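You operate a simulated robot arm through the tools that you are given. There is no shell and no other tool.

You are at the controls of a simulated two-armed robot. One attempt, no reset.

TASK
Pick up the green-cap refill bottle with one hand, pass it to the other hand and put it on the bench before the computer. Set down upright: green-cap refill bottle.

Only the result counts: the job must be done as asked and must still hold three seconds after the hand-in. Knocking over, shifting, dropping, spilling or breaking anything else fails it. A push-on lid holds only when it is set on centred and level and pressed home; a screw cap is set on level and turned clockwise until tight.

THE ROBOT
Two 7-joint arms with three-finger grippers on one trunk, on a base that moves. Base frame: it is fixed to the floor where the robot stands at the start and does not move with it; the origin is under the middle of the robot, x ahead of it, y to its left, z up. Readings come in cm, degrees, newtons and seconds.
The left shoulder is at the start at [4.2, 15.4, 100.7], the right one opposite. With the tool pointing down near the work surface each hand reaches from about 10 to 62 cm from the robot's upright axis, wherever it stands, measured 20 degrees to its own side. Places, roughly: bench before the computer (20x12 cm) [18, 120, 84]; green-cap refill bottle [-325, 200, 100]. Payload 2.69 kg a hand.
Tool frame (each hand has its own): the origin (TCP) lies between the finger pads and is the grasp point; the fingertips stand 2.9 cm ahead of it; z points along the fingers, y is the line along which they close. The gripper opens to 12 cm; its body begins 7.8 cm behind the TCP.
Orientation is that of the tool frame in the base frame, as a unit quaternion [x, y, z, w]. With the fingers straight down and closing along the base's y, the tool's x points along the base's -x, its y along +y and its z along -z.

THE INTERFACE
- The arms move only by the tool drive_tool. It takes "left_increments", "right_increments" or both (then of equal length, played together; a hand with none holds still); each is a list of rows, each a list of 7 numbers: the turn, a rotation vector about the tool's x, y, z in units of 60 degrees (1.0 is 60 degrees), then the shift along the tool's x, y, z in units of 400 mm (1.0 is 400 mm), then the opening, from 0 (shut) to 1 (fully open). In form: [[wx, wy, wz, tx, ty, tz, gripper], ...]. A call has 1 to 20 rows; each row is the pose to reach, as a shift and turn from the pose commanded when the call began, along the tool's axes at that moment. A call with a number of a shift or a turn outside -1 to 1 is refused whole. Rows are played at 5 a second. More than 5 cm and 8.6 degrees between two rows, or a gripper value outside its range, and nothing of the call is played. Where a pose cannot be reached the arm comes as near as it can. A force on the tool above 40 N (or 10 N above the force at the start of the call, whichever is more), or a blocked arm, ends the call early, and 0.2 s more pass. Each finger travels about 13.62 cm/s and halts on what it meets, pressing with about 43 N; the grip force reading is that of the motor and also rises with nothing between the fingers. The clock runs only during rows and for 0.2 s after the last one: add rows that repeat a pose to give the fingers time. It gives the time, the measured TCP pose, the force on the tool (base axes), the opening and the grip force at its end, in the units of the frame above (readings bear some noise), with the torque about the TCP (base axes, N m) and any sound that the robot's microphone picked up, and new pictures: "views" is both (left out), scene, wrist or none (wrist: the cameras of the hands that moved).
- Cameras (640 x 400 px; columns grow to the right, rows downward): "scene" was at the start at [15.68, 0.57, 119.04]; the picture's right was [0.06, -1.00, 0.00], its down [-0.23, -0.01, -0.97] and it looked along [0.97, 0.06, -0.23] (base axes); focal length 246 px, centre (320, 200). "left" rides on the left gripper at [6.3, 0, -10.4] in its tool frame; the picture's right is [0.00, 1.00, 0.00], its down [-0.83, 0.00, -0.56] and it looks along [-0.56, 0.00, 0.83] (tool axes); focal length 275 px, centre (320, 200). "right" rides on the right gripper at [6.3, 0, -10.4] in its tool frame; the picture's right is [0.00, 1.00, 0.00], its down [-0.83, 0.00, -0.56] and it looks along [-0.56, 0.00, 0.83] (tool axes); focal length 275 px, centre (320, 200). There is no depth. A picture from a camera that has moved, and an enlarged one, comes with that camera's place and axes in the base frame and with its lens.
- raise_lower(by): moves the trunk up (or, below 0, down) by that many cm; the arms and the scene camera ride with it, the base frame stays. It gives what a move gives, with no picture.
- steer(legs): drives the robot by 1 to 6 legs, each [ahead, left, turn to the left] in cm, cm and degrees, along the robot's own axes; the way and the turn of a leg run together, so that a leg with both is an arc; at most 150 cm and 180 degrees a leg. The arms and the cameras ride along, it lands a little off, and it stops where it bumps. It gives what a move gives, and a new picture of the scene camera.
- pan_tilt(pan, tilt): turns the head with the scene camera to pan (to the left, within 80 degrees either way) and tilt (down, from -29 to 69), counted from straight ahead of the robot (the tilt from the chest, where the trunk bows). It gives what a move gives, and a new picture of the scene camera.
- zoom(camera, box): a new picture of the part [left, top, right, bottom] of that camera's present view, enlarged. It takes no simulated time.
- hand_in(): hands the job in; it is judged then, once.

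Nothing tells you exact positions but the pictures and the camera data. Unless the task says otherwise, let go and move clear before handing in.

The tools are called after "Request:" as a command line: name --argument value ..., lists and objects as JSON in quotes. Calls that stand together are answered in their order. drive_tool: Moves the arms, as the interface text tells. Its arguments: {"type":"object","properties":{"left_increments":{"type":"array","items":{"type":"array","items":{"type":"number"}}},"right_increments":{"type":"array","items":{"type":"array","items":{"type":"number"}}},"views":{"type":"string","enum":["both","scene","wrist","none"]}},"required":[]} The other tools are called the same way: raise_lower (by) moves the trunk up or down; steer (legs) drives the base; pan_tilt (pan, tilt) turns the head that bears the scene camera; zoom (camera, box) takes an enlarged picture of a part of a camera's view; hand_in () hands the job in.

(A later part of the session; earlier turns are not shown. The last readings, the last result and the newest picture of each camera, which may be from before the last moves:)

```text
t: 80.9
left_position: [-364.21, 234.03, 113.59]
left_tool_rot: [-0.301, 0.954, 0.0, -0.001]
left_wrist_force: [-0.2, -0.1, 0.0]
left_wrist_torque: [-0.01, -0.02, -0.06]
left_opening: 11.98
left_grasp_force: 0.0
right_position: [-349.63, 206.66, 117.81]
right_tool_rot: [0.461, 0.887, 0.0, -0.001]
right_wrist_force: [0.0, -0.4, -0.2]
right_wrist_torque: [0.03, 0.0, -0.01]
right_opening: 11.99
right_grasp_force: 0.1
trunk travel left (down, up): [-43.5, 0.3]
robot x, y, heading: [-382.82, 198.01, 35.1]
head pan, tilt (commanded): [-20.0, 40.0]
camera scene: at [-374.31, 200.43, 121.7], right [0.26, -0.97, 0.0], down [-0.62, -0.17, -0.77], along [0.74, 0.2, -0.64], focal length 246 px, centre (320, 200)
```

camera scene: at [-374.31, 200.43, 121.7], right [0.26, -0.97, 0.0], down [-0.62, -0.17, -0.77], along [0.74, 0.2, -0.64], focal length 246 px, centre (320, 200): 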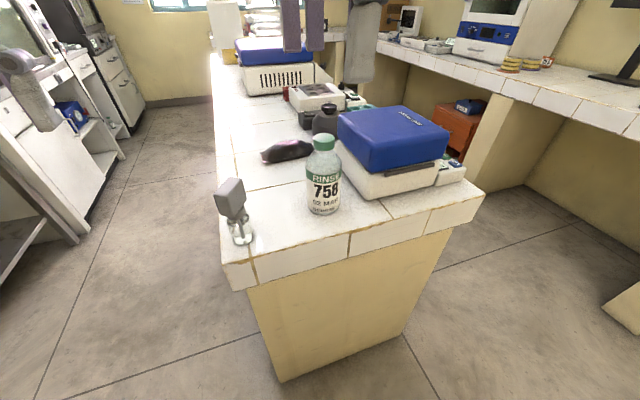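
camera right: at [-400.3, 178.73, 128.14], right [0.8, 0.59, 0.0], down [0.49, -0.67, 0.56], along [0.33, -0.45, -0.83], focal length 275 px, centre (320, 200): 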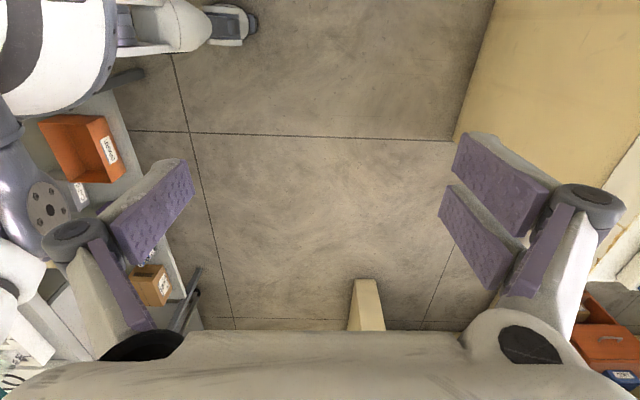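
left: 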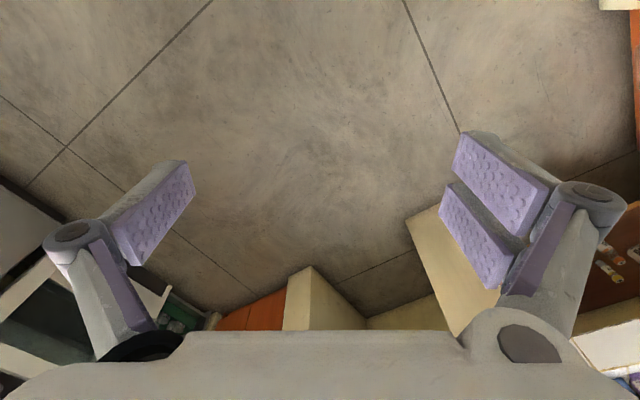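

Now the bottle "RINSE 758" is in clear view with the device right and a black object behind-left. I zoom in to measure.

Request:
zoom --camera "scene" --box '[200, 80, 472, 250]'

```text
2.35 times, centred on (336, 165) of scene
camera zoom: at [-374.31, 200.43, 121.7], right [0.26, -0.97, 0.0], down [-0.62, -0.17, -0.77], along [0.74, 0.2, -0.64], focal length 579 px, centre (282, 282)
```

zoom: 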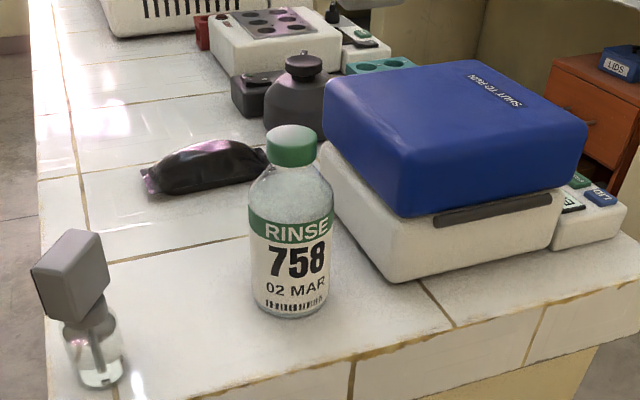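

The bottle axis is at about (-334, 210), cap top near z≈102, straight body up to z≈94. I move the open right hand above it at a safe height and look with the wrist camera.

Request:
drive_tool --right_increments '[[0, 0, 0, -0.03, 0.074, 0, 1], [0, 0, 0, -0.06, 0.148, 0, 1], [0, 0, 0, -0.09, 0.222, 0, 1], [0, 0, 0, -0.12, 0.296, 0, 1], [0, 0, 0, -0.151, 0.37, 0, 1], [0, 0, 0, -0.151, 0.37, 0, 1]]' --views "both"

```text
t: 82.3
left_position: [-364.33, 234.0, 113.72]
left_tool_rot: [-0.302, 0.953, 0.001, 0.001]
left_wrist_force: [0.4, 0.5, 0.8]
left_wrist_torque: [0.01, 0.0, 0.01]
left_opening: 11.98
left_grasp_force: 0.0
right_position: [-335.27, 209.9, 117.62]
right_tool_rot: [0.461, 0.887, 0.0, 0.002]
right_wrist_force: [-1.0, -0.1, -0.8]
right_wrist_torque: [-0.02, -0.02, 0.01]
right_opening: 12.0
right_grasp_force: 0.1
right hand out of reach, approached as far as the arm can: row 5, 6
trunk travel left (down, up): [-43.5, 0.3]
robot x, y, heading: [-383.1, 197.52, 35.4]
head pan, tilt (commanded): [-20.0, 40.0]
camera scene: at [-374.36, 200.39, 121.71], right [0.26, -0.97, 0.0], down [-0.62, -0.17, -0.77], along [0.74, 0.2, -0.64], focal length 246 px, centre (320, 200)
camera right: at [-338.97, 214.96, 128.08], right [0.81, 0.58, 0.0], down [0.48, -0.68, 0.56], along [0.32, -0.45, -0.83], focal length 275 px, centre (320, 200)
```

scene: 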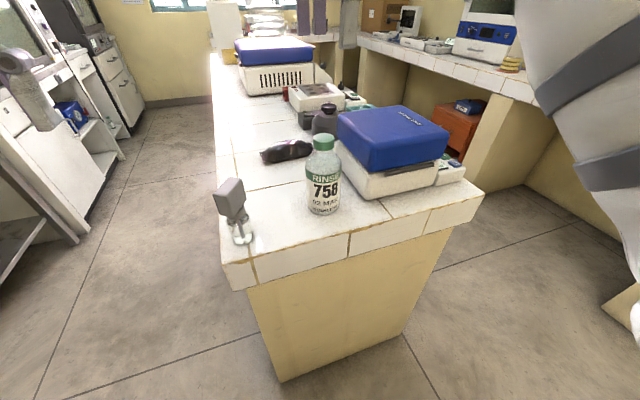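
right: 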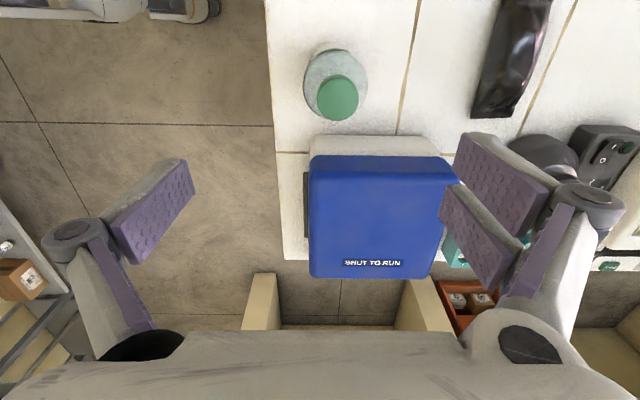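

The wrist view puts the bottle axis about 1.6 cm further forward than the tool; the arm was at its reach limit at this height. I lower the trunk 10 cm, then correct.

Request:
raise_lower --by -10

Request:
drive_tool --right_increments '[[0, 0, 0, 0, 0.02, 0, 1], [0, 0, 0, -0.005, 0.04, 0, 1], [0, 0, 0, -0.005, 0.04, 0, 1]]' --views "both"

```text
t: 83.6
left_position: [-364.26, 233.96, 103.56]
left_tool_rot: [-0.302, 0.953, 0.0, 0.001]
left_wrist_force: [0.1, -0.4, 1.0]
left_wrist_torque: [0.0, -0.01, 0.03]
left_opening: 12.0
left_grasp_force: 0.0
right_position: [-332.99, 211.43, 101.95]
right_tool_rot: [0.46, 0.886, -0.054, -0.029]
right_wrist_force: [0.3, -1.0, -0.2]
right_wrist_torque: [-0.03, -0.02, 0.01]
right_opening: 11.99
right_grasp_force: 0.1
trunk travel left (down, up): [-33.5, 10.3]
robot x, y, heading: [-383.21, 197.66, 35.1]
head pan, tilt (commanded): [-20.0, 40.0]
```

```text
t: 84.4
left_position: [-364.2, 233.91, 103.64]
left_tool_rot: [-0.302, 0.953, 0.0, 0.001]
left_wrist_force: [-0.3, 0.4, 0.6]
left_wrist_torque: [-0.02, -0.01, 0.03]
left_opening: 11.99
left_grasp_force: 0.1
right_position: [-331.75, 212.07, 101.84]
right_tool_rot: [0.46, 0.886, -0.054, -0.029]
right_wrist_force: [-0.2, 0.2, -0.4]
right_wrist_torque: [-0.03, 0.0, -0.04]
right_opening: 12.02
right_grasp_force: 0.0
trunk travel left (down, up): [-33.5, 10.3]
robot x, y, heading: [-382.97, 197.74, 35.1]
head pan, tilt (commanded): [-20.0, 40.0]
camera scene: at [-367.98, 204.87, 110.19], right [0.26, -0.97, 0.0], down [-0.62, -0.17, -0.77], along [0.74, 0.2, -0.64], focal length 246 px, centre (320, 200)
camera right: at [-334.35, 217.88, 112.08], right [0.81, 0.57, -0.12], down [0.54, -0.64, 0.55], along [0.24, -0.51, -0.82], focal length 275 px, centre (320, 200)
```

scene: 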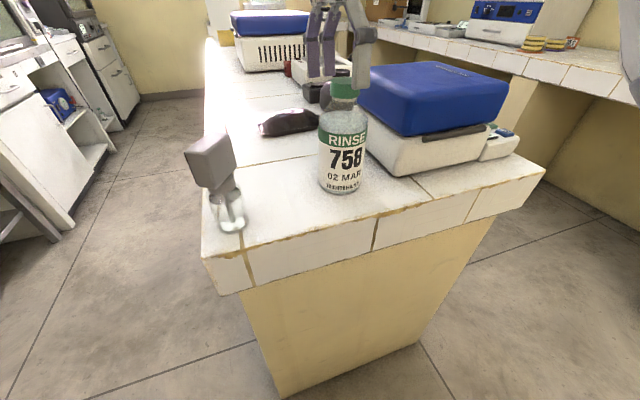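
right: 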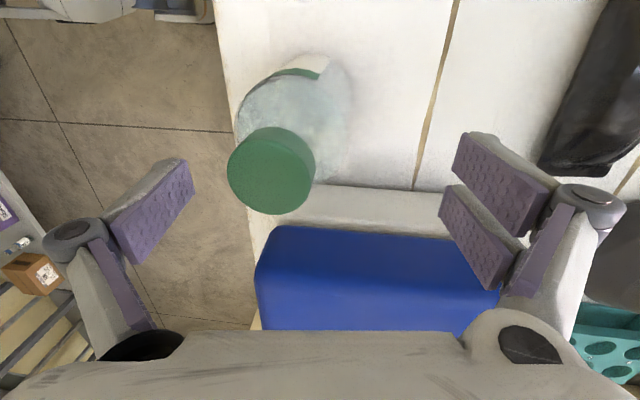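

Lowering shifted and tilted the right hand slightly (7°), and the bottle is now 2.4 cm behind the tool. I level the tool and re-centre above the bottle.

Request:
drive_tool --right_increments '[[-0.04, 0, 0, 0.003, -0.02, 0.002, 1], [-0.08, 0, 0, 0.006, -0.04, 0.005, 1], [-0.117, 0, 0, 0.009, -0.059, 0.007, 1], [-0.117, 0, 0, 0.009, -0.059, 0.007, 1]]' --views "both"

```text
t: 85.4
left_position: [-364.34, 233.94, 103.64]
left_tool_rot: [-0.301, 0.954, -0.001, 0.001]
left_wrist_force: [0.6, 0.6, 0.1]
left_wrist_torque: [-0.01, 0.01, 0.01]
left_opening: 12.02
left_grasp_force: 0.1
right_position: [-333.7, 211.17, 101.87]
right_tool_rot: [0.461, 0.888, 0.001, 0.001]
right_wrist_force: [-0.5, 0.1, 0.5]
right_wrist_torque: [0.0, -0.01, 0.04]
right_opening: 12.01
right_grasp_force: 0.1
trunk travel left (down, up): [-33.5, 10.3]
robot x, y, heading: [-382.94, 197.98, 34.8]
head pan, tilt (commanded): [-20.0, 40.0]
camera scene: at [-367.97, 204.89, 110.19], right [0.26, -0.97, 0.0], down [-0.62, -0.17, -0.77], along [0.74, 0.2, -0.64], focal length 246 px, centre (320, 200)
camera right: at [-337.4, 216.3, 112.26], right [0.82, 0.58, 0.0], down [0.48, -0.68, 0.56], along [0.32, -0.45, -0.83], focal length 275 px, centre (320, 200)
```

scene: 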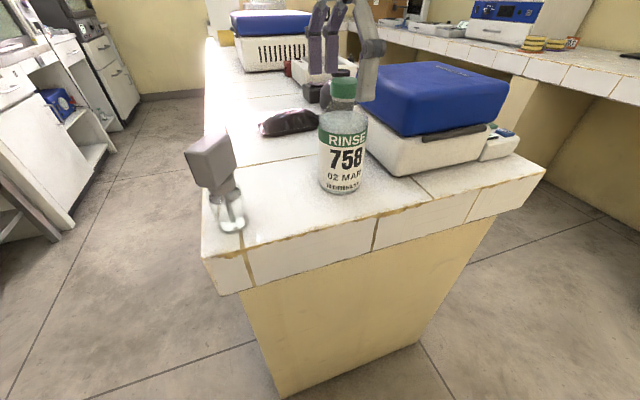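
right: 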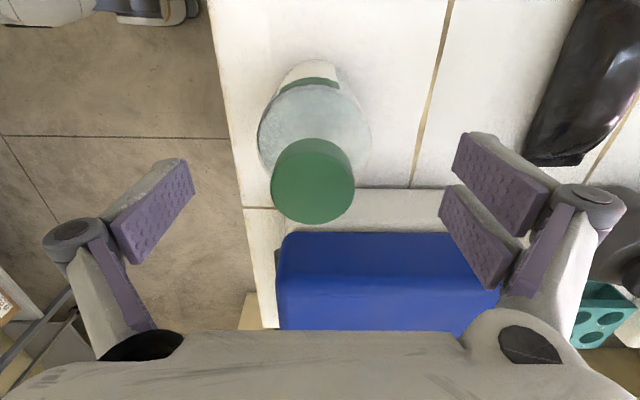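

The tool is level and centred within 3 mm over the cap. I descend so the fingertips straddle the upper straight body just below the shoulder.

Request:
drive_tool --right_increments '[[0, 0, 0, 0.005, -0.005, 0.04, 1], [0, 0, 0, 0.005, -0.005, 0.08, 1], [0, 0, 0, 0.005, -0.005, 0.12, 1], [0, 0, 0, 0.005, -0.005, 0.155, 1], [0, 0, 0, 0.005, -0.005, 0.155, 1]]' --views "both"

```text
t: 86.6
left_position: [-364.25, 234.01, 103.56]
left_tool_rot: [-0.302, 0.953, 0.0, 0.001]
left_wrist_force: [-0.6, 1.0, 0.4]
left_wrist_torque: [0.02, 0.0, -0.02]
left_opening: 11.98
left_grasp_force: 0.1
right_position: [-333.91, 211.07, 95.47]
right_tool_rot: [0.461, 0.887, 0.0, 0.0]
right_wrist_force: [0.3, 0.5, -0.2]
right_wrist_torque: [0.04, 0.01, 0.0]
right_opening: 12.01
right_grasp_force: 0.1
trunk travel left (down, up): [-33.5, 10.3]
robot x, y, heading: [-382.82, 197.94, 34.9]
head pan, tilt (commanded): [-20.0, 40.0]
camera scene: at [-367.98, 204.88, 110.19], right [0.26, -0.97, 0.0], down [-0.62, -0.17, -0.77], along [0.74, 0.2, -0.64], focal length 246 px, centre (320, 200)
camera right: at [-337.62, 216.25, 105.85], right [0.82, 0.58, 0.0], down [0.48, -0.68, 0.56], along [0.32, -0.45, -0.83], focal length 275 px, centre (320, 200)
```

scene: 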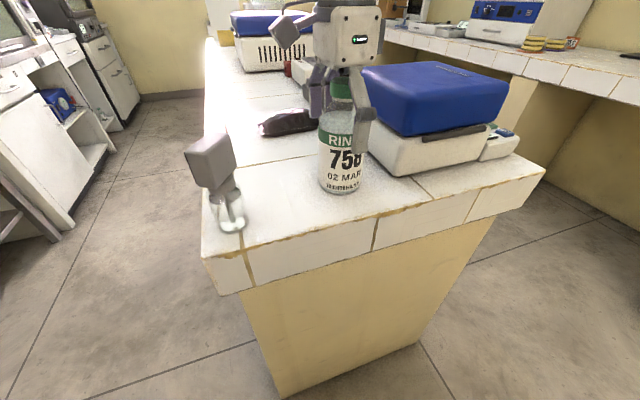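
right: 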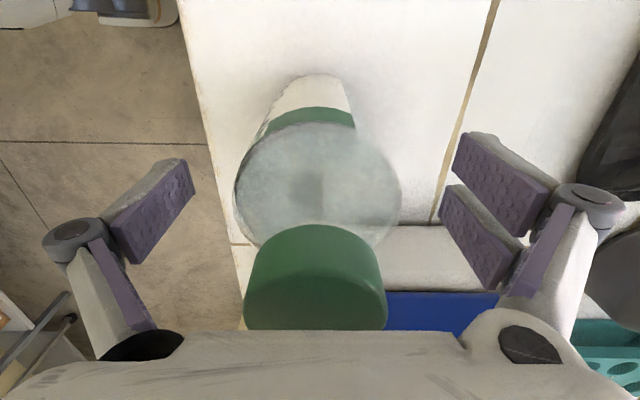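

Request:
zoom --camera "scene" --box '[272, 0, 432, 200]'

```text
2.00 times, centred on (352, 100) of scene
camera zoom: at [-367.98, 204.88, 110.19], right [0.26, -0.97, 0.0], down [-0.62, -0.17, -0.77], along [0.74, 0.2, -0.64], focal length 492 px, centre (256, 400)
```

zoom: 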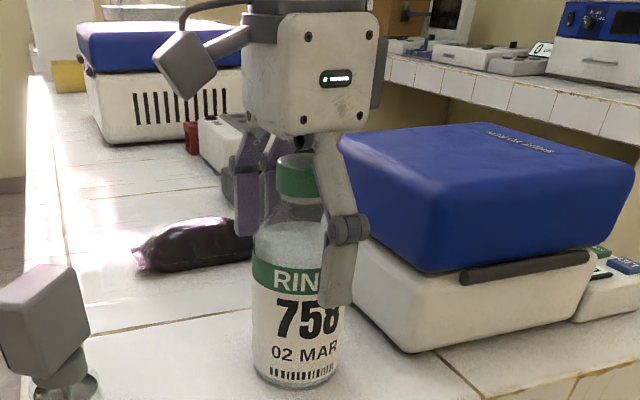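

The cap top (z≈101.9) clears the palm by over 1 cm. I go 0.6 cm lower and close the fingers on the bottle's upper body.

Request:
drive_tool --right_increments '[[0, 0, 0, 0, 0, 0.015, 1], [0, 0, 0, 0, 0, 0.015, 1], [0, 0, 0, 0, 0, 0.015, 0.7], [0, 0, 0, 0, 0, 0.015, 0.6], [0, 0, 0, 0, 0, 0.015, 0.5], [0, 0, 0, 0, 0, 0.015, 0.3], [0, 0, 0, 0, 0, 0.015, 0], [0, 0, 0, 0, 0, 0.015, 0]]' --views "both"

```text
t: 88.4
left_position: [-364.37, 233.95, 103.61]
left_tool_rot: [-0.301, 0.954, 0.0, 0.001]
left_wrist_force: [0.2, 0.7, -0.7]
left_wrist_torque: [-0.04, 0.03, 0.02]
left_opening: 12.0
left_grasp_force: 0.2
right_position: [-334.02, 211.04, 94.91]
right_tool_rot: [0.461, 0.887, 0.0, 0.0]
right_wrist_force: [0.3, -0.9, 1.7]
right_wrist_torque: [-0.15, 0.25, 0.06]
right_opening: 7.03
right_grasp_force: 42.6
trunk travel left (down, up): [-33.5, 10.3]
robot x, y, heading: [-383.03, 198.21, 35.1]
head pan, tilt (commanded): [-20.0, 40.0]
camera scene: at [-367.99, 204.86, 110.19], right [0.26, -0.97, 0.0], down [-0.62, -0.17, -0.77], along [0.74, 0.2, -0.64], focal length 246 px, centre (320, 200)
camera right: at [-337.71, 216.18, 105.3], right [0.82, 0.58, 0.0], down [0.48, -0.68, 0.56], along [0.32, -0.45, -0.83], focal length 275 px, centre (320, 200)
```

scene: 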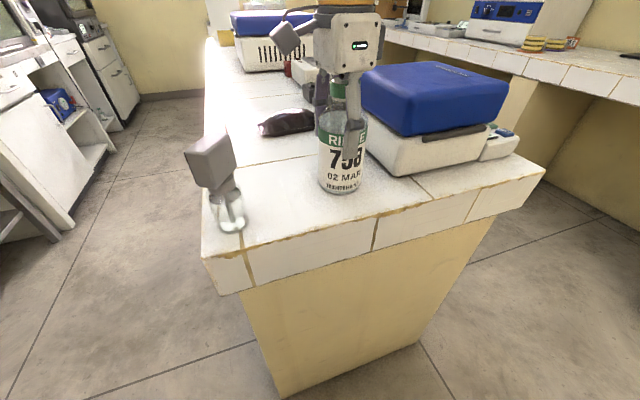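
right: 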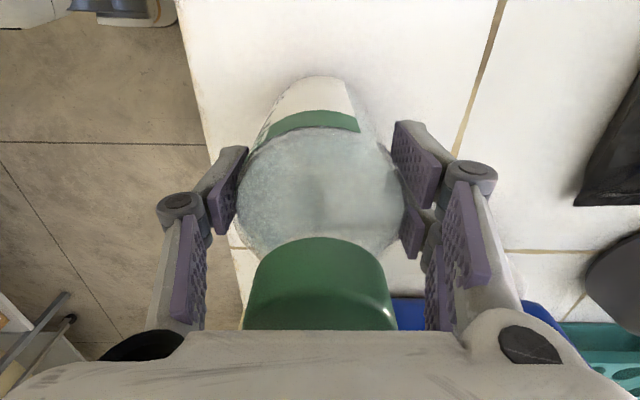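

The fingers hold the bottle at 7.0 cm opening with 42.6 N. I lift it 3 cm as a test.

Request:
drive_tool --right_increments '[[0, 0, 0, 0, 0, -0.02, 0], [0, 0, 0, 0, 0, -0.04, 0], [0, 0, 0, 0, 0, -0.06, 0], [0, 0, 0, 0, 0, -0.075, 0], [0, 0, 0, 0, 0, -0.075, 0]]' --views "both"

```text
t: 89.6
left_position: [-364.33, 234.07, 103.53]
left_tool_rot: [-0.301, 0.954, 0.0, -0.001]
left_wrist_force: [1.0, 1.0, -0.2]
left_wrist_torque: [0.02, -0.02, -0.01]
left_opening: 12.0
left_grasp_force: 0.1
right_position: [-333.93, 211.21, 97.78]
right_tool_rot: [0.46, 0.888, 0.0, -0.001]
right_wrist_force: [0.7, 0.0, -4.5]
right_wrist_torque: [0.02, 0.01, 0.01]
right_opening: 7.04
right_grasp_force: 43.3
trunk travel left (down, up): [-33.5, 10.3]
robot x, y, heading: [-382.84, 197.78, 34.9]
head pan, tilt (commanded): [-20.0, 40.0]
camera scene: at [-367.95, 204.88, 110.18], right [0.26, -0.97, 0.0], down [-0.62, -0.17, -0.77], along [0.74, 0.2, -0.64], focal length 246 px, centre (320, 200)
camera right: at [-337.6, 216.31, 108.16], right [0.82, 0.58, 0.0], down [0.48, -0.68, 0.56], along [0.32, -0.45, -0.83], focal length 275 px, centre (320, 200)
```

scene: 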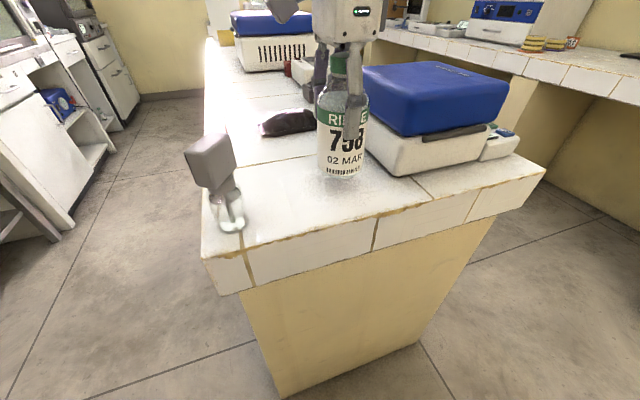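
right: 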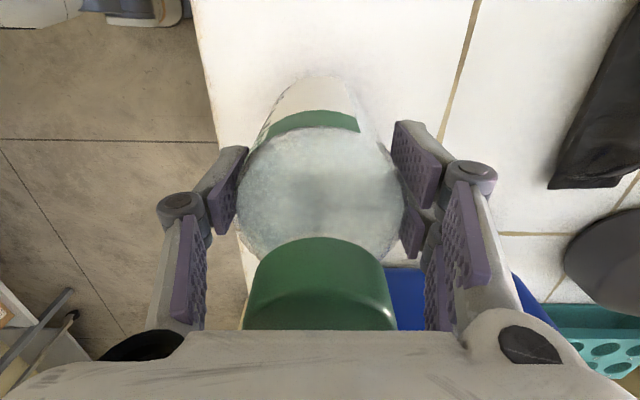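

The bottle is up (about 0.45 kg) with a firm grip. I lift it higher, then draw it back towards the robot, clear of the bench.

Request:
drive_tool --right_increments '[[0, 0, 0, 0, 0, -0.05, 0], [0, 0, 0, 0, 0, -0.1, 0], [0, 0, 0, 0, 0, -0.15, 0], [0, 0, 0, 0, 0, -0.2, 0], [0, 0, 0, 0, -0.05, -0.2, 0], [0, 0, 0, 0, -0.1, -0.2, 0], [0, 0, 0, 0, -0.15, -0.2, 0], [0, 0, 0, 0, -0.2, -0.2, 0], [0, 0, 0, 0, -0.25, -0.2, 0], [0, 0, 0, 0, -0.3, -0.2, 0], [0, 0, 0, 0, -0.3, -0.2, 0]]' --views "both"

```text
t: 92.0
left_position: [-364.28, 233.91, 103.62]
left_tool_rot: [-0.301, 0.954, 0.0, 0.0]
left_wrist_force: [-0.2, 0.5, 0.5]
left_wrist_torque: [-0.02, 0.0, 0.0]
left_opening: 12.0
left_grasp_force: 0.1
right_position: [-343.78, 204.29, 105.92]
right_tool_rot: [0.461, 0.887, 0.0, 0.0]
right_wrist_force: [-0.1, 0.3, -4.8]
right_wrist_torque: [0.03, 0.0, 0.0]
right_opening: 7.03
right_grasp_force: 43.1
trunk travel left (down, up): [-33.5, 10.3]
robot x, y, heading: [-383.0, 197.75, 35.4]
head pan, tilt (commanded): [-20.0, 40.0]
camera scene: at [-367.95, 204.89, 110.18], right [0.26, -0.97, 0.0], down [-0.62, -0.17, -0.77], along [0.74, 0.2, -0.64], focal length 246 px, centre (320, 200)
camera right: at [-347.49, 209.3, 116.25], right [0.82, 0.58, 0.0], down [0.48, -0.68, 0.56], along [0.32, -0.45, -0.83], focal length 275 px, centre (320, 200)
```

scene: 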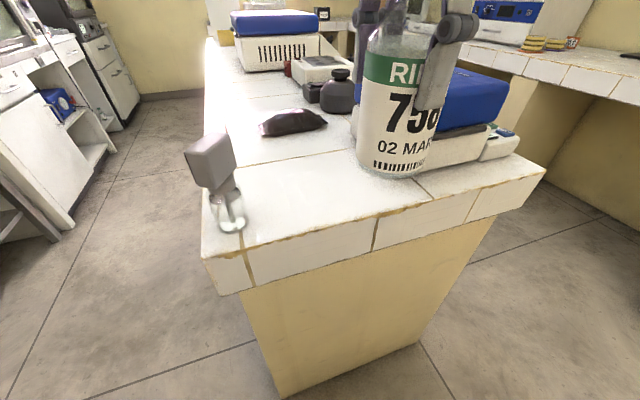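
right: 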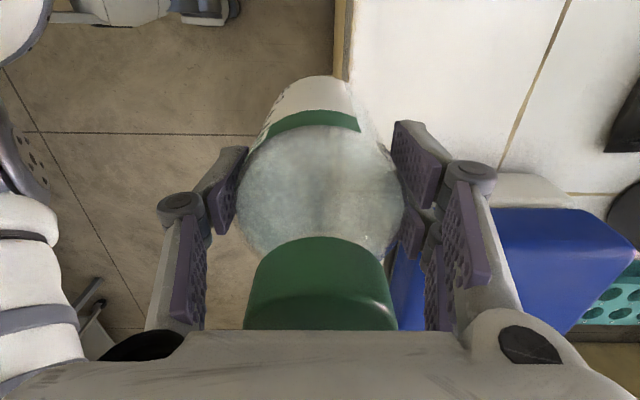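

The bottle is held clear of the bench. I back off 50 cm into the open passage for the handover.

Request:
steer --legs '[[-50, 0, 0]]'

Request:
pan_tilt --pan 0 --tilt 30

```text
t: 95.0
left_position: [-405.5, 204.89, 103.57]
left_tool_rot: [-0.303, 0.953, 0.0, 0.0]
left_wrist_force: [0.0, 0.2, -0.5]
left_wrist_torque: [-0.01, -0.03, 0.03]
left_opening: 12.0
left_grasp_force: 0.2
right_position: [-385.21, 175.21, 105.88]
right_tool_rot: [0.461, 0.888, 0.0, 0.0]
right_wrist_force: [0.1, -0.4, -5.3]
right_wrist_torque: [0.07, -0.01, 0.02]
right_opening: 7.03
right_grasp_force: 43.2
trunk travel left (down, up): [-33.5, 10.3]
robot x, y, heading: [-424.2, 168.36, 35.1]
head pan, tilt (commanded): [-20.0, 40.0]
camera scene: at [-409.22, 175.84, 110.19], right [0.26, -0.96, 0.0], down [-0.62, -0.17, -0.77], along [0.74, 0.2, -0.64], focal length 246 px, centre (320, 200)
```

scene: 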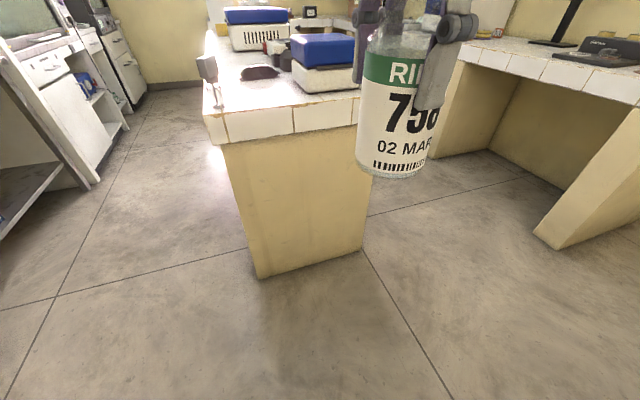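

```text
t: 95.8
left_position: [-405.56, 204.97, 103.54]
left_tool_rot: [-0.303, 0.953, 0.0, 0.001]
left_wrist_force: [0.1, 0.0, 0.2]
left_wrist_torque: [0.01, -0.01, -0.03]
left_opening: 12.0
left_grasp_force: 0.2
right_position: [-385.04, 175.24, 105.88]
right_tool_rot: [0.46, 0.888, -0.002, -0.001]
right_wrist_force: [0.3, 0.3, -4.6]
right_wrist_torque: [0.02, 0.03, 0.0]
right_opening: 7.05
right_grasp_force: 42.7
trunk travel left (down, up): [-33.5, 10.3]
robot x, y, heading: [-424.31, 168.9, 35.4]
head pan, tilt (commanded): [0.0, 30.0]
camera scene: at [-410.0, 178.84, 111.72], right [0.58, -0.82, 0.0], down [-0.41, -0.29, -0.87], along [0.71, 0.5, -0.5], focal length 246 px, centre (320, 200)
```

scene: 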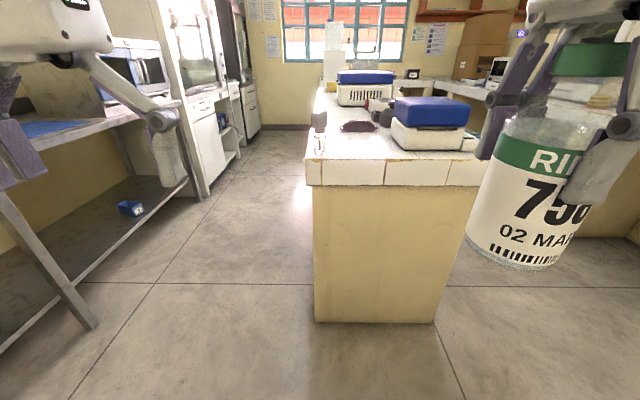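

The robot is in open space with the bottle in the right hand (base at z≈95.5). I now bring the left hand forward and pitch it towards horizontal to prepare a side grasp on the bottle's lower body.

Request:
drive_tool --left_increments '[[0, -0.125, 0, -0.044, 0, 0.01, 1], [0, -0.25, 0, -0.088, 0, 0.02, 1], [0, -0.375, 0, -0.132, 0, 0.03, 1], [0, -0.5, 0, -0.176, 0, 0.04, 1], [0, -0.625, 0, -0.22, 0, 0.05, 1], [0, -0.75, 0, -0.264, 0, 0.06, 1], [0, -0.875, 0, -0.308, 0, 0.07, 1], [0, -1.0, 0, -0.35, 0, 0.08, 1], [0, -1.0, 0, -0.35, 0, 0.08, 1]]' --views "scene"

```text
t: 97.8
left_position: [-394.11, 212.79, 100.33]
left_tool_rot: [-0.262, 0.825, 0.151, 0.477]
left_wrist_force: [0.0, -0.4, 0.1]
left_wrist_torque: [0.01, 0.01, 0.05]
left_opening: 12.0
left_grasp_force: 0.0
right_position: [-385.09, 175.34, 105.85]
right_tool_rot: [0.46, 0.888, -0.001, -0.001]
right_wrist_force: [-0.2, 0.8, -5.7]
right_wrist_torque: [0.0, 0.0, 0.01]
right_opening: 7.05
right_grasp_force: 42.9
trunk travel left (down, up): [-33.5, 10.3]
robot x, y, heading: [-424.01, 168.78, 35.1]
head pan, tilt (commanded): [0.0, 30.0]
camera scene: at [-410.01, 178.84, 111.72], right [0.58, -0.82, 0.0], down [-0.41, -0.29, -0.87], along [0.71, 0.5, -0.5], focal length 246 px, centre (320, 200)
```

scene: 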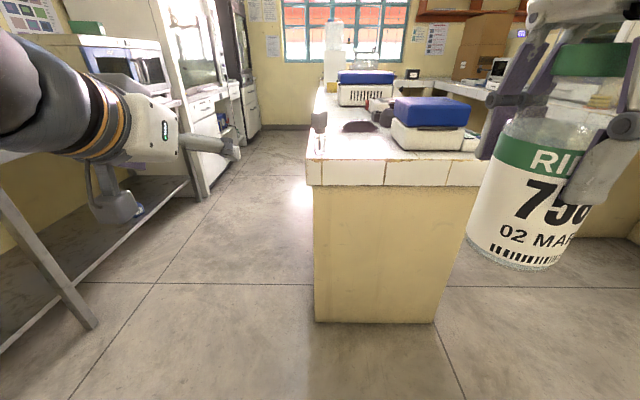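

The left hand reaches the pitched pose. I raise the right hand with the bottle a bit and aside, while levelling the left hand to about 15° below horizontal and moving it lower and inward.

Request:
drive_tool --left_increments '[[0, -0.0625, 0, 0.04, -0.054, 0.023, 1], [0, -0.125, 0, 0.079, -0.109, 0.046, 1], [0, -0.1875, 0, 0.119, -0.163, 0.068, 1], [0, -0.25, 0, 0.158, -0.2175, 0.091, 1], [0, -0.25, 0, 0.158, -0.2175, 0.091, 1]]' --right_increments '[[0, 0, 0, -0.031, 0, -0.05, 0], [0, 0, 0, -0.062, 0, -0.1, 0], [0, 0, 0, -0.093, 0, -0.15, 0], [0, 0, 0, -0.125, 0, -0.2, 0], [0, 0, 0, -0.125, 0, -0.2, 0]]' --views "both"

```text
t: 99.0
left_position: [-389.05, 205.95, 93.04]
left_tool_rot: [-0.24, 0.755, 0.184, 0.581]
left_wrist_force: [-0.3, -0.7, 0.0]
left_wrist_torque: [-0.04, 0.02, 0.0]
left_opening: 12.02
left_grasp_force: 0.1
right_position: [-383.28, 174.48, 107.06]
right_tool_rot: [0.46, 0.888, -0.001, 0.0]
right_wrist_force: [0.2, -0.3, -4.0]
right_wrist_torque: [0.02, 0.04, 0.0]
right_opening: 7.02
right_grasp_force: 43.0
right hand out of reach, approached as far as the arm can: row 1, 2, 3, 4, 5
trunk travel left (down, up): [-33.5, 10.3]
robot x, y, heading: [-424.24, 168.9, 35.1]
head pan, tilt (commanded): [0.0, 30.0]
camera scene: at [-410.03, 178.86, 111.72], right [0.58, -0.82, 0.0], down [-0.41, -0.29, -0.87], along [0.71, 0.5, -0.5], focal length 246 px, centre (320, 200)
camera right: at [-386.89, 179.64, 117.49], right [0.81, 0.58, 0.0], down [0.48, -0.68, 0.56], along [0.32, -0.45, -0.83], focal length 275 px, centre (320, 200)
camera left: at [-398.56, 199.11, 89.63], right [-0.58, 0.82, 0.0], down [-0.26, -0.19, 0.95], along [0.77, 0.54, 0.32], focal length 275 px, centre (320, 200)
```

scene: 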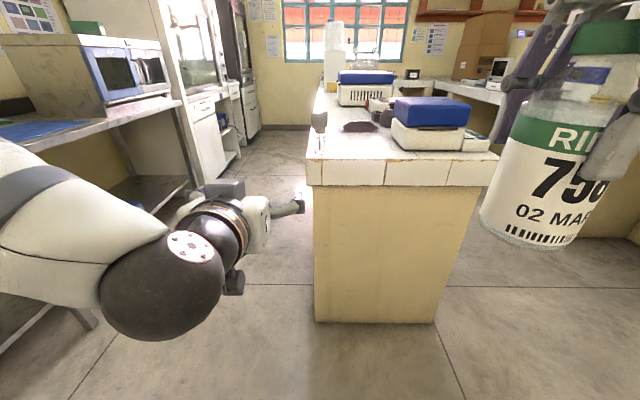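
right: 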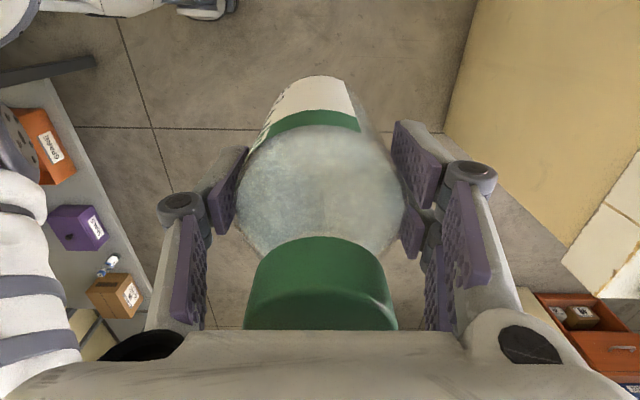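
left: 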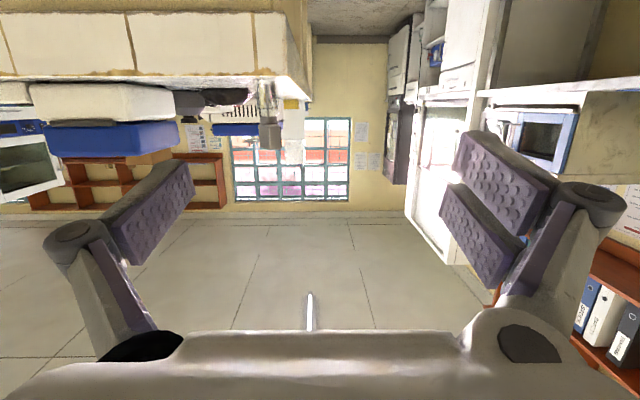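

Left hand reached 15° tilt at (50, 10, 93) in robot coordinates; the right hand's upper limit is z≈107. I place the left hand, open, at centre and lower (z≈88) so the bottle can be let down between its fingers from above.

Request:
drive_tool --left_increments '[[0, 0, 0, 0.04, -0.076, -0.025, 1], [0, 0, 0, 0.079, -0.151, -0.051, 1], [0, 0, 0, 0.118, -0.227, -0.076, 1], [0, 0, 0, 0.157, -0.3025, -0.102, 1], [0, 0, 0, 0.157, -0.3025, -0.102, 1]]' --views "none"

Request:
pan_tilt --pan 0 --tilt 45

```text
t: 100.2
left_position: [-387.01, 192.99, 88.09]
left_tool_rot: [-0.241, 0.756, 0.185, 0.579]
left_wrist_force: [-0.4, 0.5, -0.4]
left_wrist_torque: [-0.01, -0.01, -0.02]
left_opening: 12.01
left_grasp_force: 0.0
right_position: [-383.22, 174.62, 107.08]
right_tool_rot: [0.46, 0.888, 0.0, 0.0]
right_wrist_force: [0.3, 0.2, -4.6]
right_wrist_torque: [0.0, 0.03, -0.03]
right_opening: 7.03
right_grasp_force: 43.1
trunk travel left (down, up): [-33.5, 10.3]
robot x, y, heading: [-424.22, 168.83, 35.4]
head pan, tilt (commanded): [0.0, 30.0]
```

```text
t: 101.0
left_position: [-386.94, 193.02, 88.21]
left_tool_rot: [-0.24, 0.756, 0.184, 0.581]
left_wrist_force: [-0.2, 0.0, -0.3]
left_wrist_torque: [0.01, 0.02, 0.01]
left_opening: 12.0
left_grasp_force: 0.1
right_position: [-383.22, 174.57, 107.05]
right_tool_rot: [0.461, 0.888, 0.0, 0.0]
right_wrist_force: [0.1, 0.6, -4.9]
right_wrist_torque: [0.02, 0.05, -0.01]
right_opening: 7.04
right_grasp_force: 42.9
trunk travel left (down, up): [-33.5, 10.3]
robot x, y, heading: [-424.06, 168.75, 35.1]
head pan, tilt (commanded): [0.0, 45.0]
camera scene: at [-410.75, 178.32, 109.46], right [0.58, -0.82, 0.0], down [-0.58, -0.41, -0.71], along [0.58, 0.41, -0.71], focal length 246 px, centre (320, 200)
```

scene: 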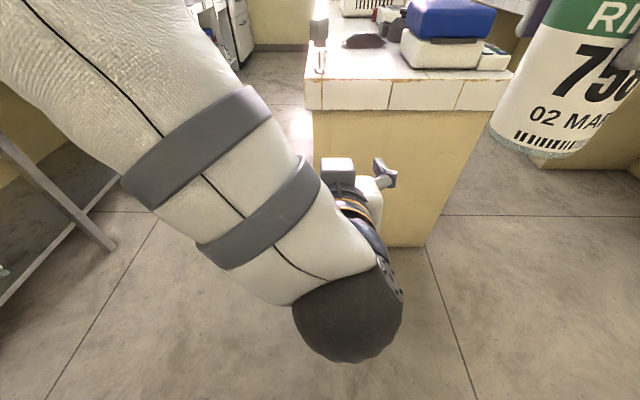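

The left hand waits open at the centre. Because the right hand's last move was clipped, I first make a tiny downward test move to learn its commanded reference.

Request:
drive_tool --right_increments '[[0, 0, 0, 0, 0, 0.02, 0], [0, 0, 0, 0, 0, 0.02, 0]]' --views "none"

```text
t: 101.6
left_position: [-386.96, 193.04, 88.21]
left_tool_rot: [-0.241, 0.756, 0.184, 0.58]
left_wrist_force: [-0.1, 0.9, 0.6]
left_wrist_torque: [-0.03, 0.03, -0.01]
left_opening: 12.0
left_grasp_force: 0.1
right_position: [-382.97, 174.65, 106.27]
right_tool_rot: [0.46, 0.888, -0.001, -0.001]
right_wrist_force: [-1.5, -0.7, -5.4]
right_wrist_torque: [0.02, -0.01, -0.01]
right_opening: 7.0
right_grasp_force: 42.9
trunk travel left (down, up): [-33.5, 10.3]
robot x, y, heading: [-424.39, 168.78, 35.4]
head pan, tilt (commanded): [0.0, 45.0]
```

The reference follows the actual pose. I move the bottle over to above the open left hand.

Request:
drive_tool --right_increments '[[0, 0, 0, 0.087, 0.044, 0.007, 0], [0, 0, 0, 0.173, 0.087, 0.015, 0], [0, 0, 0, 0.26, 0.131, 0.022, 0], [0, 0, 0, 0.26, 0.131, 0.022, 0]]' --views "both"

```text
t: 102.6
left_position: [-386.99, 192.97, 88.17]
left_tool_rot: [-0.24, 0.756, 0.184, 0.58]
left_wrist_force: [-0.2, 0.5, -0.2]
left_wrist_torque: [0.0, 0.01, 0.04]
left_opening: 11.98
left_grasp_force: 0.1
right_position: [-384.43, 186.27, 105.45]
right_tool_rot: [0.46, 0.888, -0.001, 0.0]
right_wrist_force: [0.4, -0.1, -4.3]
right_wrist_torque: [0.06, 0.01, 0.0]
right_opening: 7.0
right_grasp_force: 43.2
trunk travel left (down, up): [-33.5, 10.3]
robot x, y, heading: [-424.29, 168.63, 35.1]
head pan, tilt (commanded): [0.0, 45.0]
camera scene: at [-410.74, 178.3, 109.46], right [0.58, -0.82, 0.0], down [-0.58, -0.41, -0.71], along [0.58, 0.41, -0.71], focal length 246 px, centre (320, 200)
camera right: at [-388.1, 191.28, 115.77], right [0.81, 0.58, 0.0], down [0.48, -0.68, 0.56], along [0.32, -0.45, -0.83], focal length 275 px, centre (320, 200)
```

scene: 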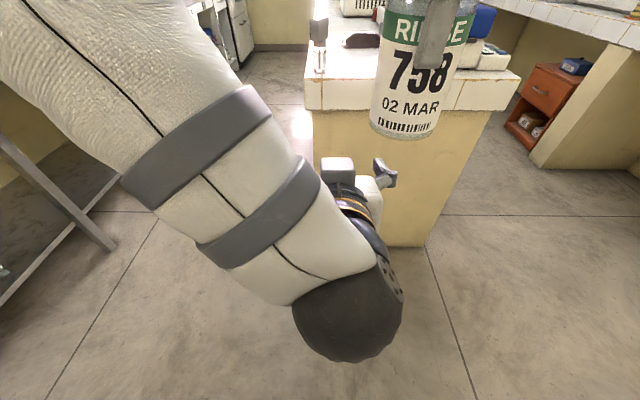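
right: 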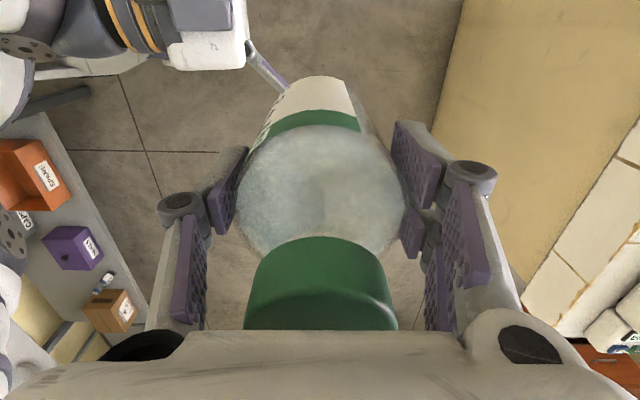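

The path is clear; I finish the lateral move so the bottle hangs right above the left fingers.

Request:
drive_tool --right_increments '[[0, 0, 0, 0.088, 0.04, 0.008, 0], [0, 0, 0, 0.175, 0.081, 0.012, 0], [0, 0, 0, 0.175, 0.081, 0.012, 0]]' --views "both"

Request:
zoom --camera "left" --box '[0, 0, 640, 400]'

```text
t: 103.4
left_position: [-386.97, 193.04, 88.21]
left_tool_rot: [-0.24, 0.756, 0.183, 0.58]
left_wrist_force: [0.1, 0.1, 0.1]
left_wrist_torque: [-0.01, 0.02, 0.0]
left_opening: 11.98
left_grasp_force: 0.0
right_position: [-385.6, 193.69, 105.16]
right_tool_rot: [0.459, 0.888, -0.001, 0.0]
right_wrist_force: [0.4, 1.1, -3.8]
right_wrist_torque: [0.0, 0.04, 0.0]
right_opening: 7.03
right_grasp_force: 43.3
trunk travel left (down, up): [-33.5, 10.3]
robot x, y, heading: [-424.23, 168.68, 35.4]
head pan, tilt (commanded): [0.0, 45.0]
camera scene: at [-410.75, 178.3, 109.46], right [0.58, -0.82, 0.0], down [-0.58, -0.41, -0.71], along [0.58, 0.41, -0.71], focal length 246 px, centre (320, 200)
camera right: at [-389.3, 198.74, 115.45], right [0.81, 0.58, 0.0], down [0.48, -0.68, 0.56], along [0.32, -0.45, -0.83], focal length 275 px, centre (320, 200)
```

scene: 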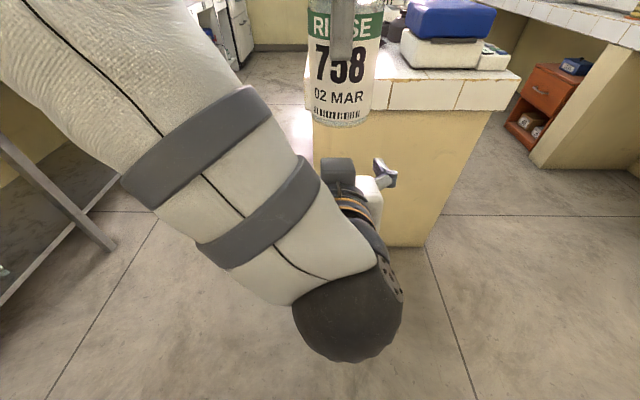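
right: 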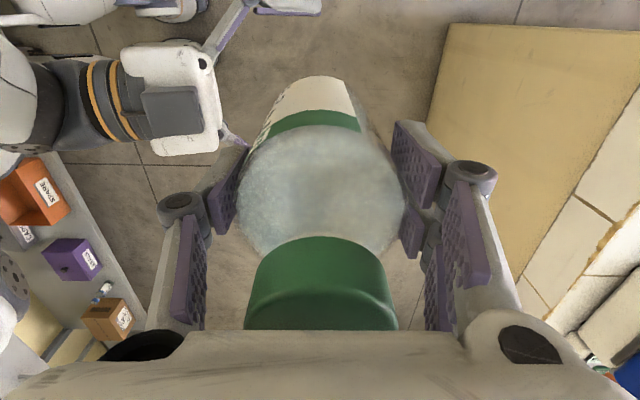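

```text
1.00 times, centred on (320, 200) of left (not enlarged: the box is as wide or as high as the picture)
camera zoom: at [-396.47, 186.19, 84.79], right [-0.58, 0.82, 0.0], down [-0.26, -0.19, 0.95], along [0.77, 0.54, 0.32], focal length 275 px, centre (320, 200)
```

zoom: 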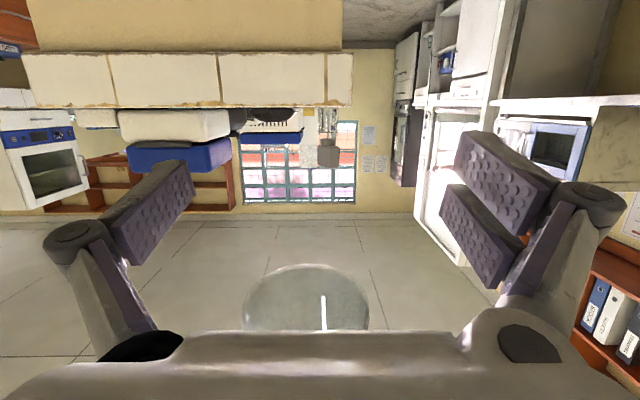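

The left wrist camera sees the bottle's base nearly centred (about 0.7 cm to the robot's right). I correct that and lower the bottle halfway between the left fingers.

Request:
drive_tool --right_increments '[[0, 0, 0, 0.018, 0.004, 0.03, 0], [0, 0, 0, 0.018, 0.004, 0.075, 0], [0, 0, 0, 0.018, 0.004, 0.12, 0], [0, 0, 0, 0.018, 0.004, 0.165, 0], [0, 0, 0, 0.018, 0.004, 0.165, 0]]' --views "both"

Request:
zoom --camera "left" --box '[0, 0, 640, 400]'

```text
t: 104.6
left_position: [-387.01, 193.08, 88.23]
left_tool_rot: [-0.241, 0.756, 0.185, 0.58]
left_wrist_force: [-0.3, 0.2, -0.2]
left_wrist_torque: [-0.03, -0.03, 0.0]
left_opening: 12.02
left_grasp_force: 0.1
right_position: [-385.82, 194.55, 98.38]
right_tool_rot: [0.46, 0.888, 0.0, 0.0]
right_wrist_force: [-0.5, -0.2, -3.8]
right_wrist_torque: [-0.01, 0.03, 0.02]
right_opening: 7.04
right_grasp_force: 43.3
trunk travel left (down, up): [-33.5, 10.3]
robot x, y, heading: [-424.39, 168.69, 35.3]
head pan, tilt (commanded): [0.0, 45.0]
camera scene: at [-410.75, 178.33, 109.46], right [0.58, -0.82, 0.0], down [-0.58, -0.41, -0.71], along [0.58, 0.41, -0.71], focal length 246 px, centre (320, 200)
camera right: at [-389.47, 199.53, 108.71], right [0.81, 0.58, 0.0], down [0.48, -0.68, 0.56], along [0.32, -0.45, -0.83], focal length 275 px, centre (320, 200)
```

scene: 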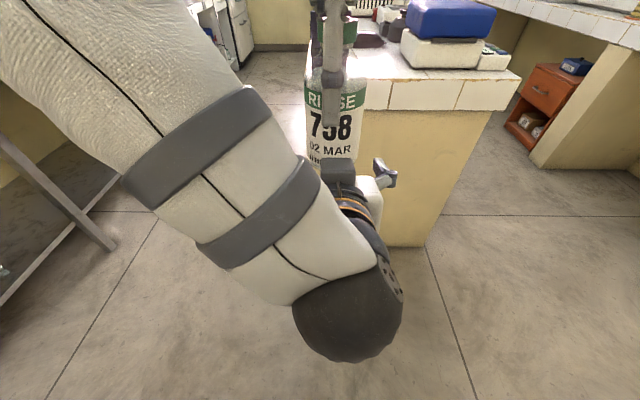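
right: 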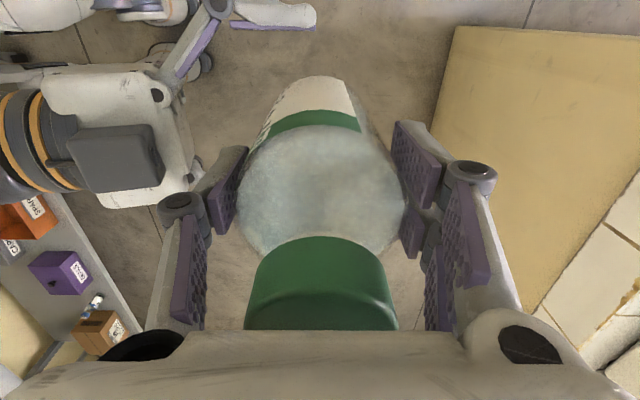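

```text
1.00 times, centred on (320, 200) of left (not enlarged: the box is as wide or as high as the picture)
camera zoom: at [-396.48, 186.23, 84.78], right [-0.58, 0.82, 0.0], down [-0.26, -0.19, 0.95], along [0.77, 0.54, 0.32], focal length 275 px, centre (320, 200)
```

zoom: 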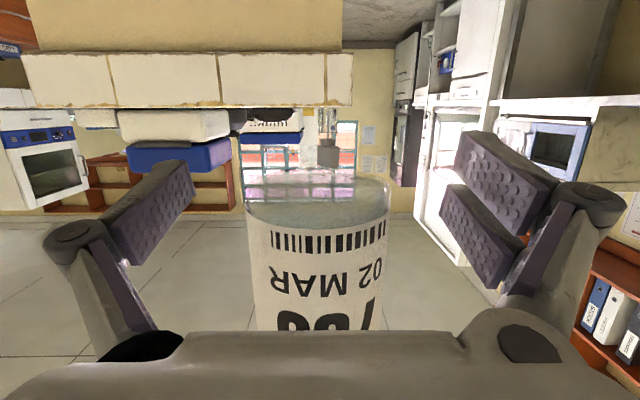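

Bottle and left hand are well centred. I lower the remaining 5 cm so the left fingers straddle the lower body.

Request:
drive_tool --right_increments '[[0, 0, 0, 0, 0, 0.03, 0], [0, 0, 0, 0, 0, 0.06, 0], [0, 0, 0, 0, 0, 0.09, 0], [0, 0, 0, 0, 0, 0.128, 0], [0, 0, 0, 0, 0, 0.128, 0]]' --views "both"

Request:
zoom --camera "left" --box '[0, 0, 640, 400]'

```text
t: 105.8
left_position: [-386.99, 193.0, 88.29]
left_tool_rot: [-0.241, 0.756, 0.184, 0.58]
left_wrist_force: [-0.1, -1.1, 0.2]
left_wrist_torque: [0.01, 0.0, 0.03]
left_opening: 11.99
left_grasp_force: 0.1
right_position: [-385.96, 194.65, 93.12]
right_tool_rot: [0.46, 0.888, 0.0, -0.001]
right_wrist_force: [0.3, -0.1, -4.8]
right_wrist_torque: [0.06, 0.03, 0.01]
right_opening: 7.03
right_grasp_force: 42.8
trunk travel left (down, up): [-33.5, 10.3]
robot x, y, heading: [-424.19, 169.13, 35.2]
head pan, tilt (commanded): [0.0, 45.0]
camera scene: at [-410.75, 178.33, 109.46], right [0.58, -0.82, 0.0], down [-0.58, -0.41, -0.71], along [0.58, 0.41, -0.71], focal length 246 px, centre (320, 200)
camera right: at [-389.53, 199.68, 103.54], right [0.81, 0.58, 0.0], down [0.48, -0.68, 0.56], along [0.32, -0.45, -0.83], focal length 275 px, centre (320, 200)
```

scene: 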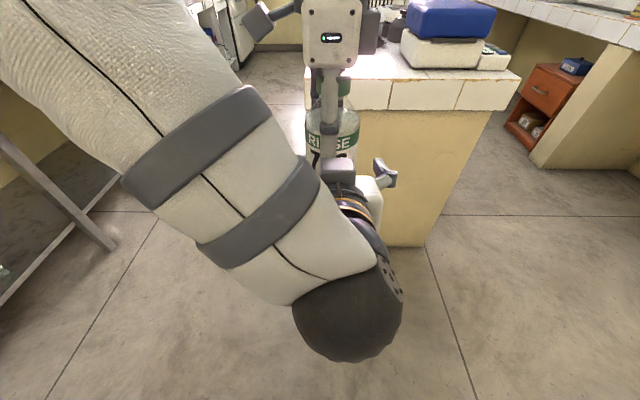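
right: 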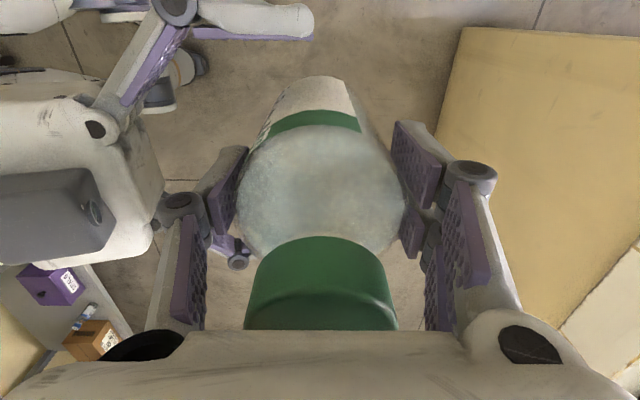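

```text
1.00 times, centred on (320, 200) of left (not enlarged: the box is as wide or as high as the picture)
camera zoom: at [-396.48, 186.23, 84.78], right [-0.58, 0.82, 0.0], down [-0.26, -0.19, 0.95], along [0.77, 0.54, 0.32], focal length 275 px, centre (320, 200)
```

zoom: 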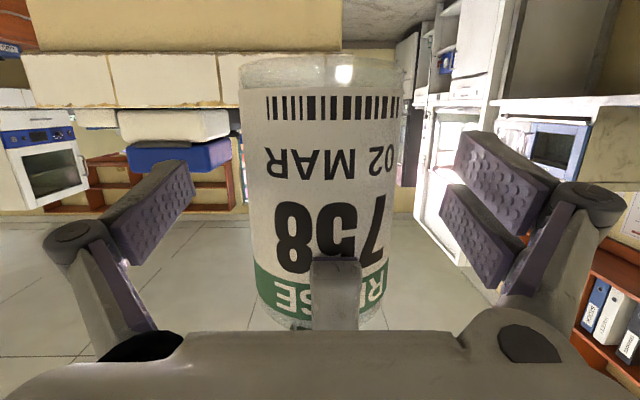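

The bottle sits centred between the left fingers. I close the left hand on it while the right still holds.

Request:
drive_tool --left_increments '[[0, 0, 0, 0, 0, 0, 0.85], [0, 0, 0, 0, 0, 0, 0.72], [0, 0, 0, 0, 0, 0, 0.62], [0, 0, 0, 0, 0, 0, 0.5], [0, 0, 0, 0, 0, 0, 0.3], [0, 0, 0, 0, 0, 0, 0], [0, 0, 0, 0, 0, 0, 0], [0, 0, 0, 0, 0, 0, 0]]' --views "both"

```text
t: 107.6
left_position: [-386.96, 193.15, 88.19]
left_tool_rot: [-0.241, 0.756, 0.184, 0.579]
left_wrist_force: [-5.2, 3.5, 0.7]
left_wrist_torque: [-0.03, -0.16, 0.05]
left_opening: 7.04
left_grasp_force: 43.0
right_position: [-385.86, 194.54, 93.22]
right_tool_rot: [0.461, 0.888, 0.0, 0.001]
right_wrist_force: [6.7, -2.7, -6.7]
right_wrist_torque: [-0.07, -0.15, 0.07]
right_opening: 7.05
right_grasp_force: 42.8
trunk travel left (down, up): [-33.5, 10.3]
robot x, y, heading: [-424.34, 169.37, 35.2]
head pan, tilt (commanded): [0.0, 45.0]
camera scene: at [-410.75, 178.33, 109.46], right [0.58, -0.82, 0.0], down [-0.58, -0.41, -0.71], along [0.58, 0.41, -0.71], focal length 246 px, centre (320, 200)
camera left: at [-396.49, 186.24, 84.78], right [-0.58, 0.82, 0.0], down [-0.26, -0.19, 0.95], along [0.77, 0.54, 0.32], focal length 275 px, centre (320, 200)
```

scene: 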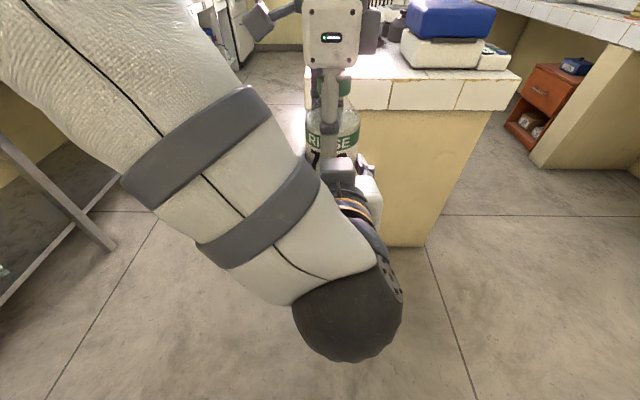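
left: 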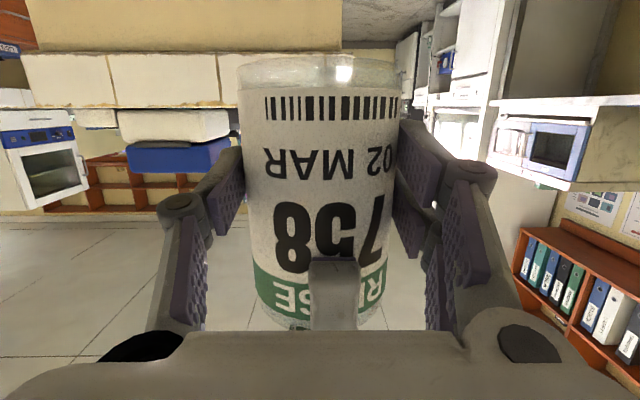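

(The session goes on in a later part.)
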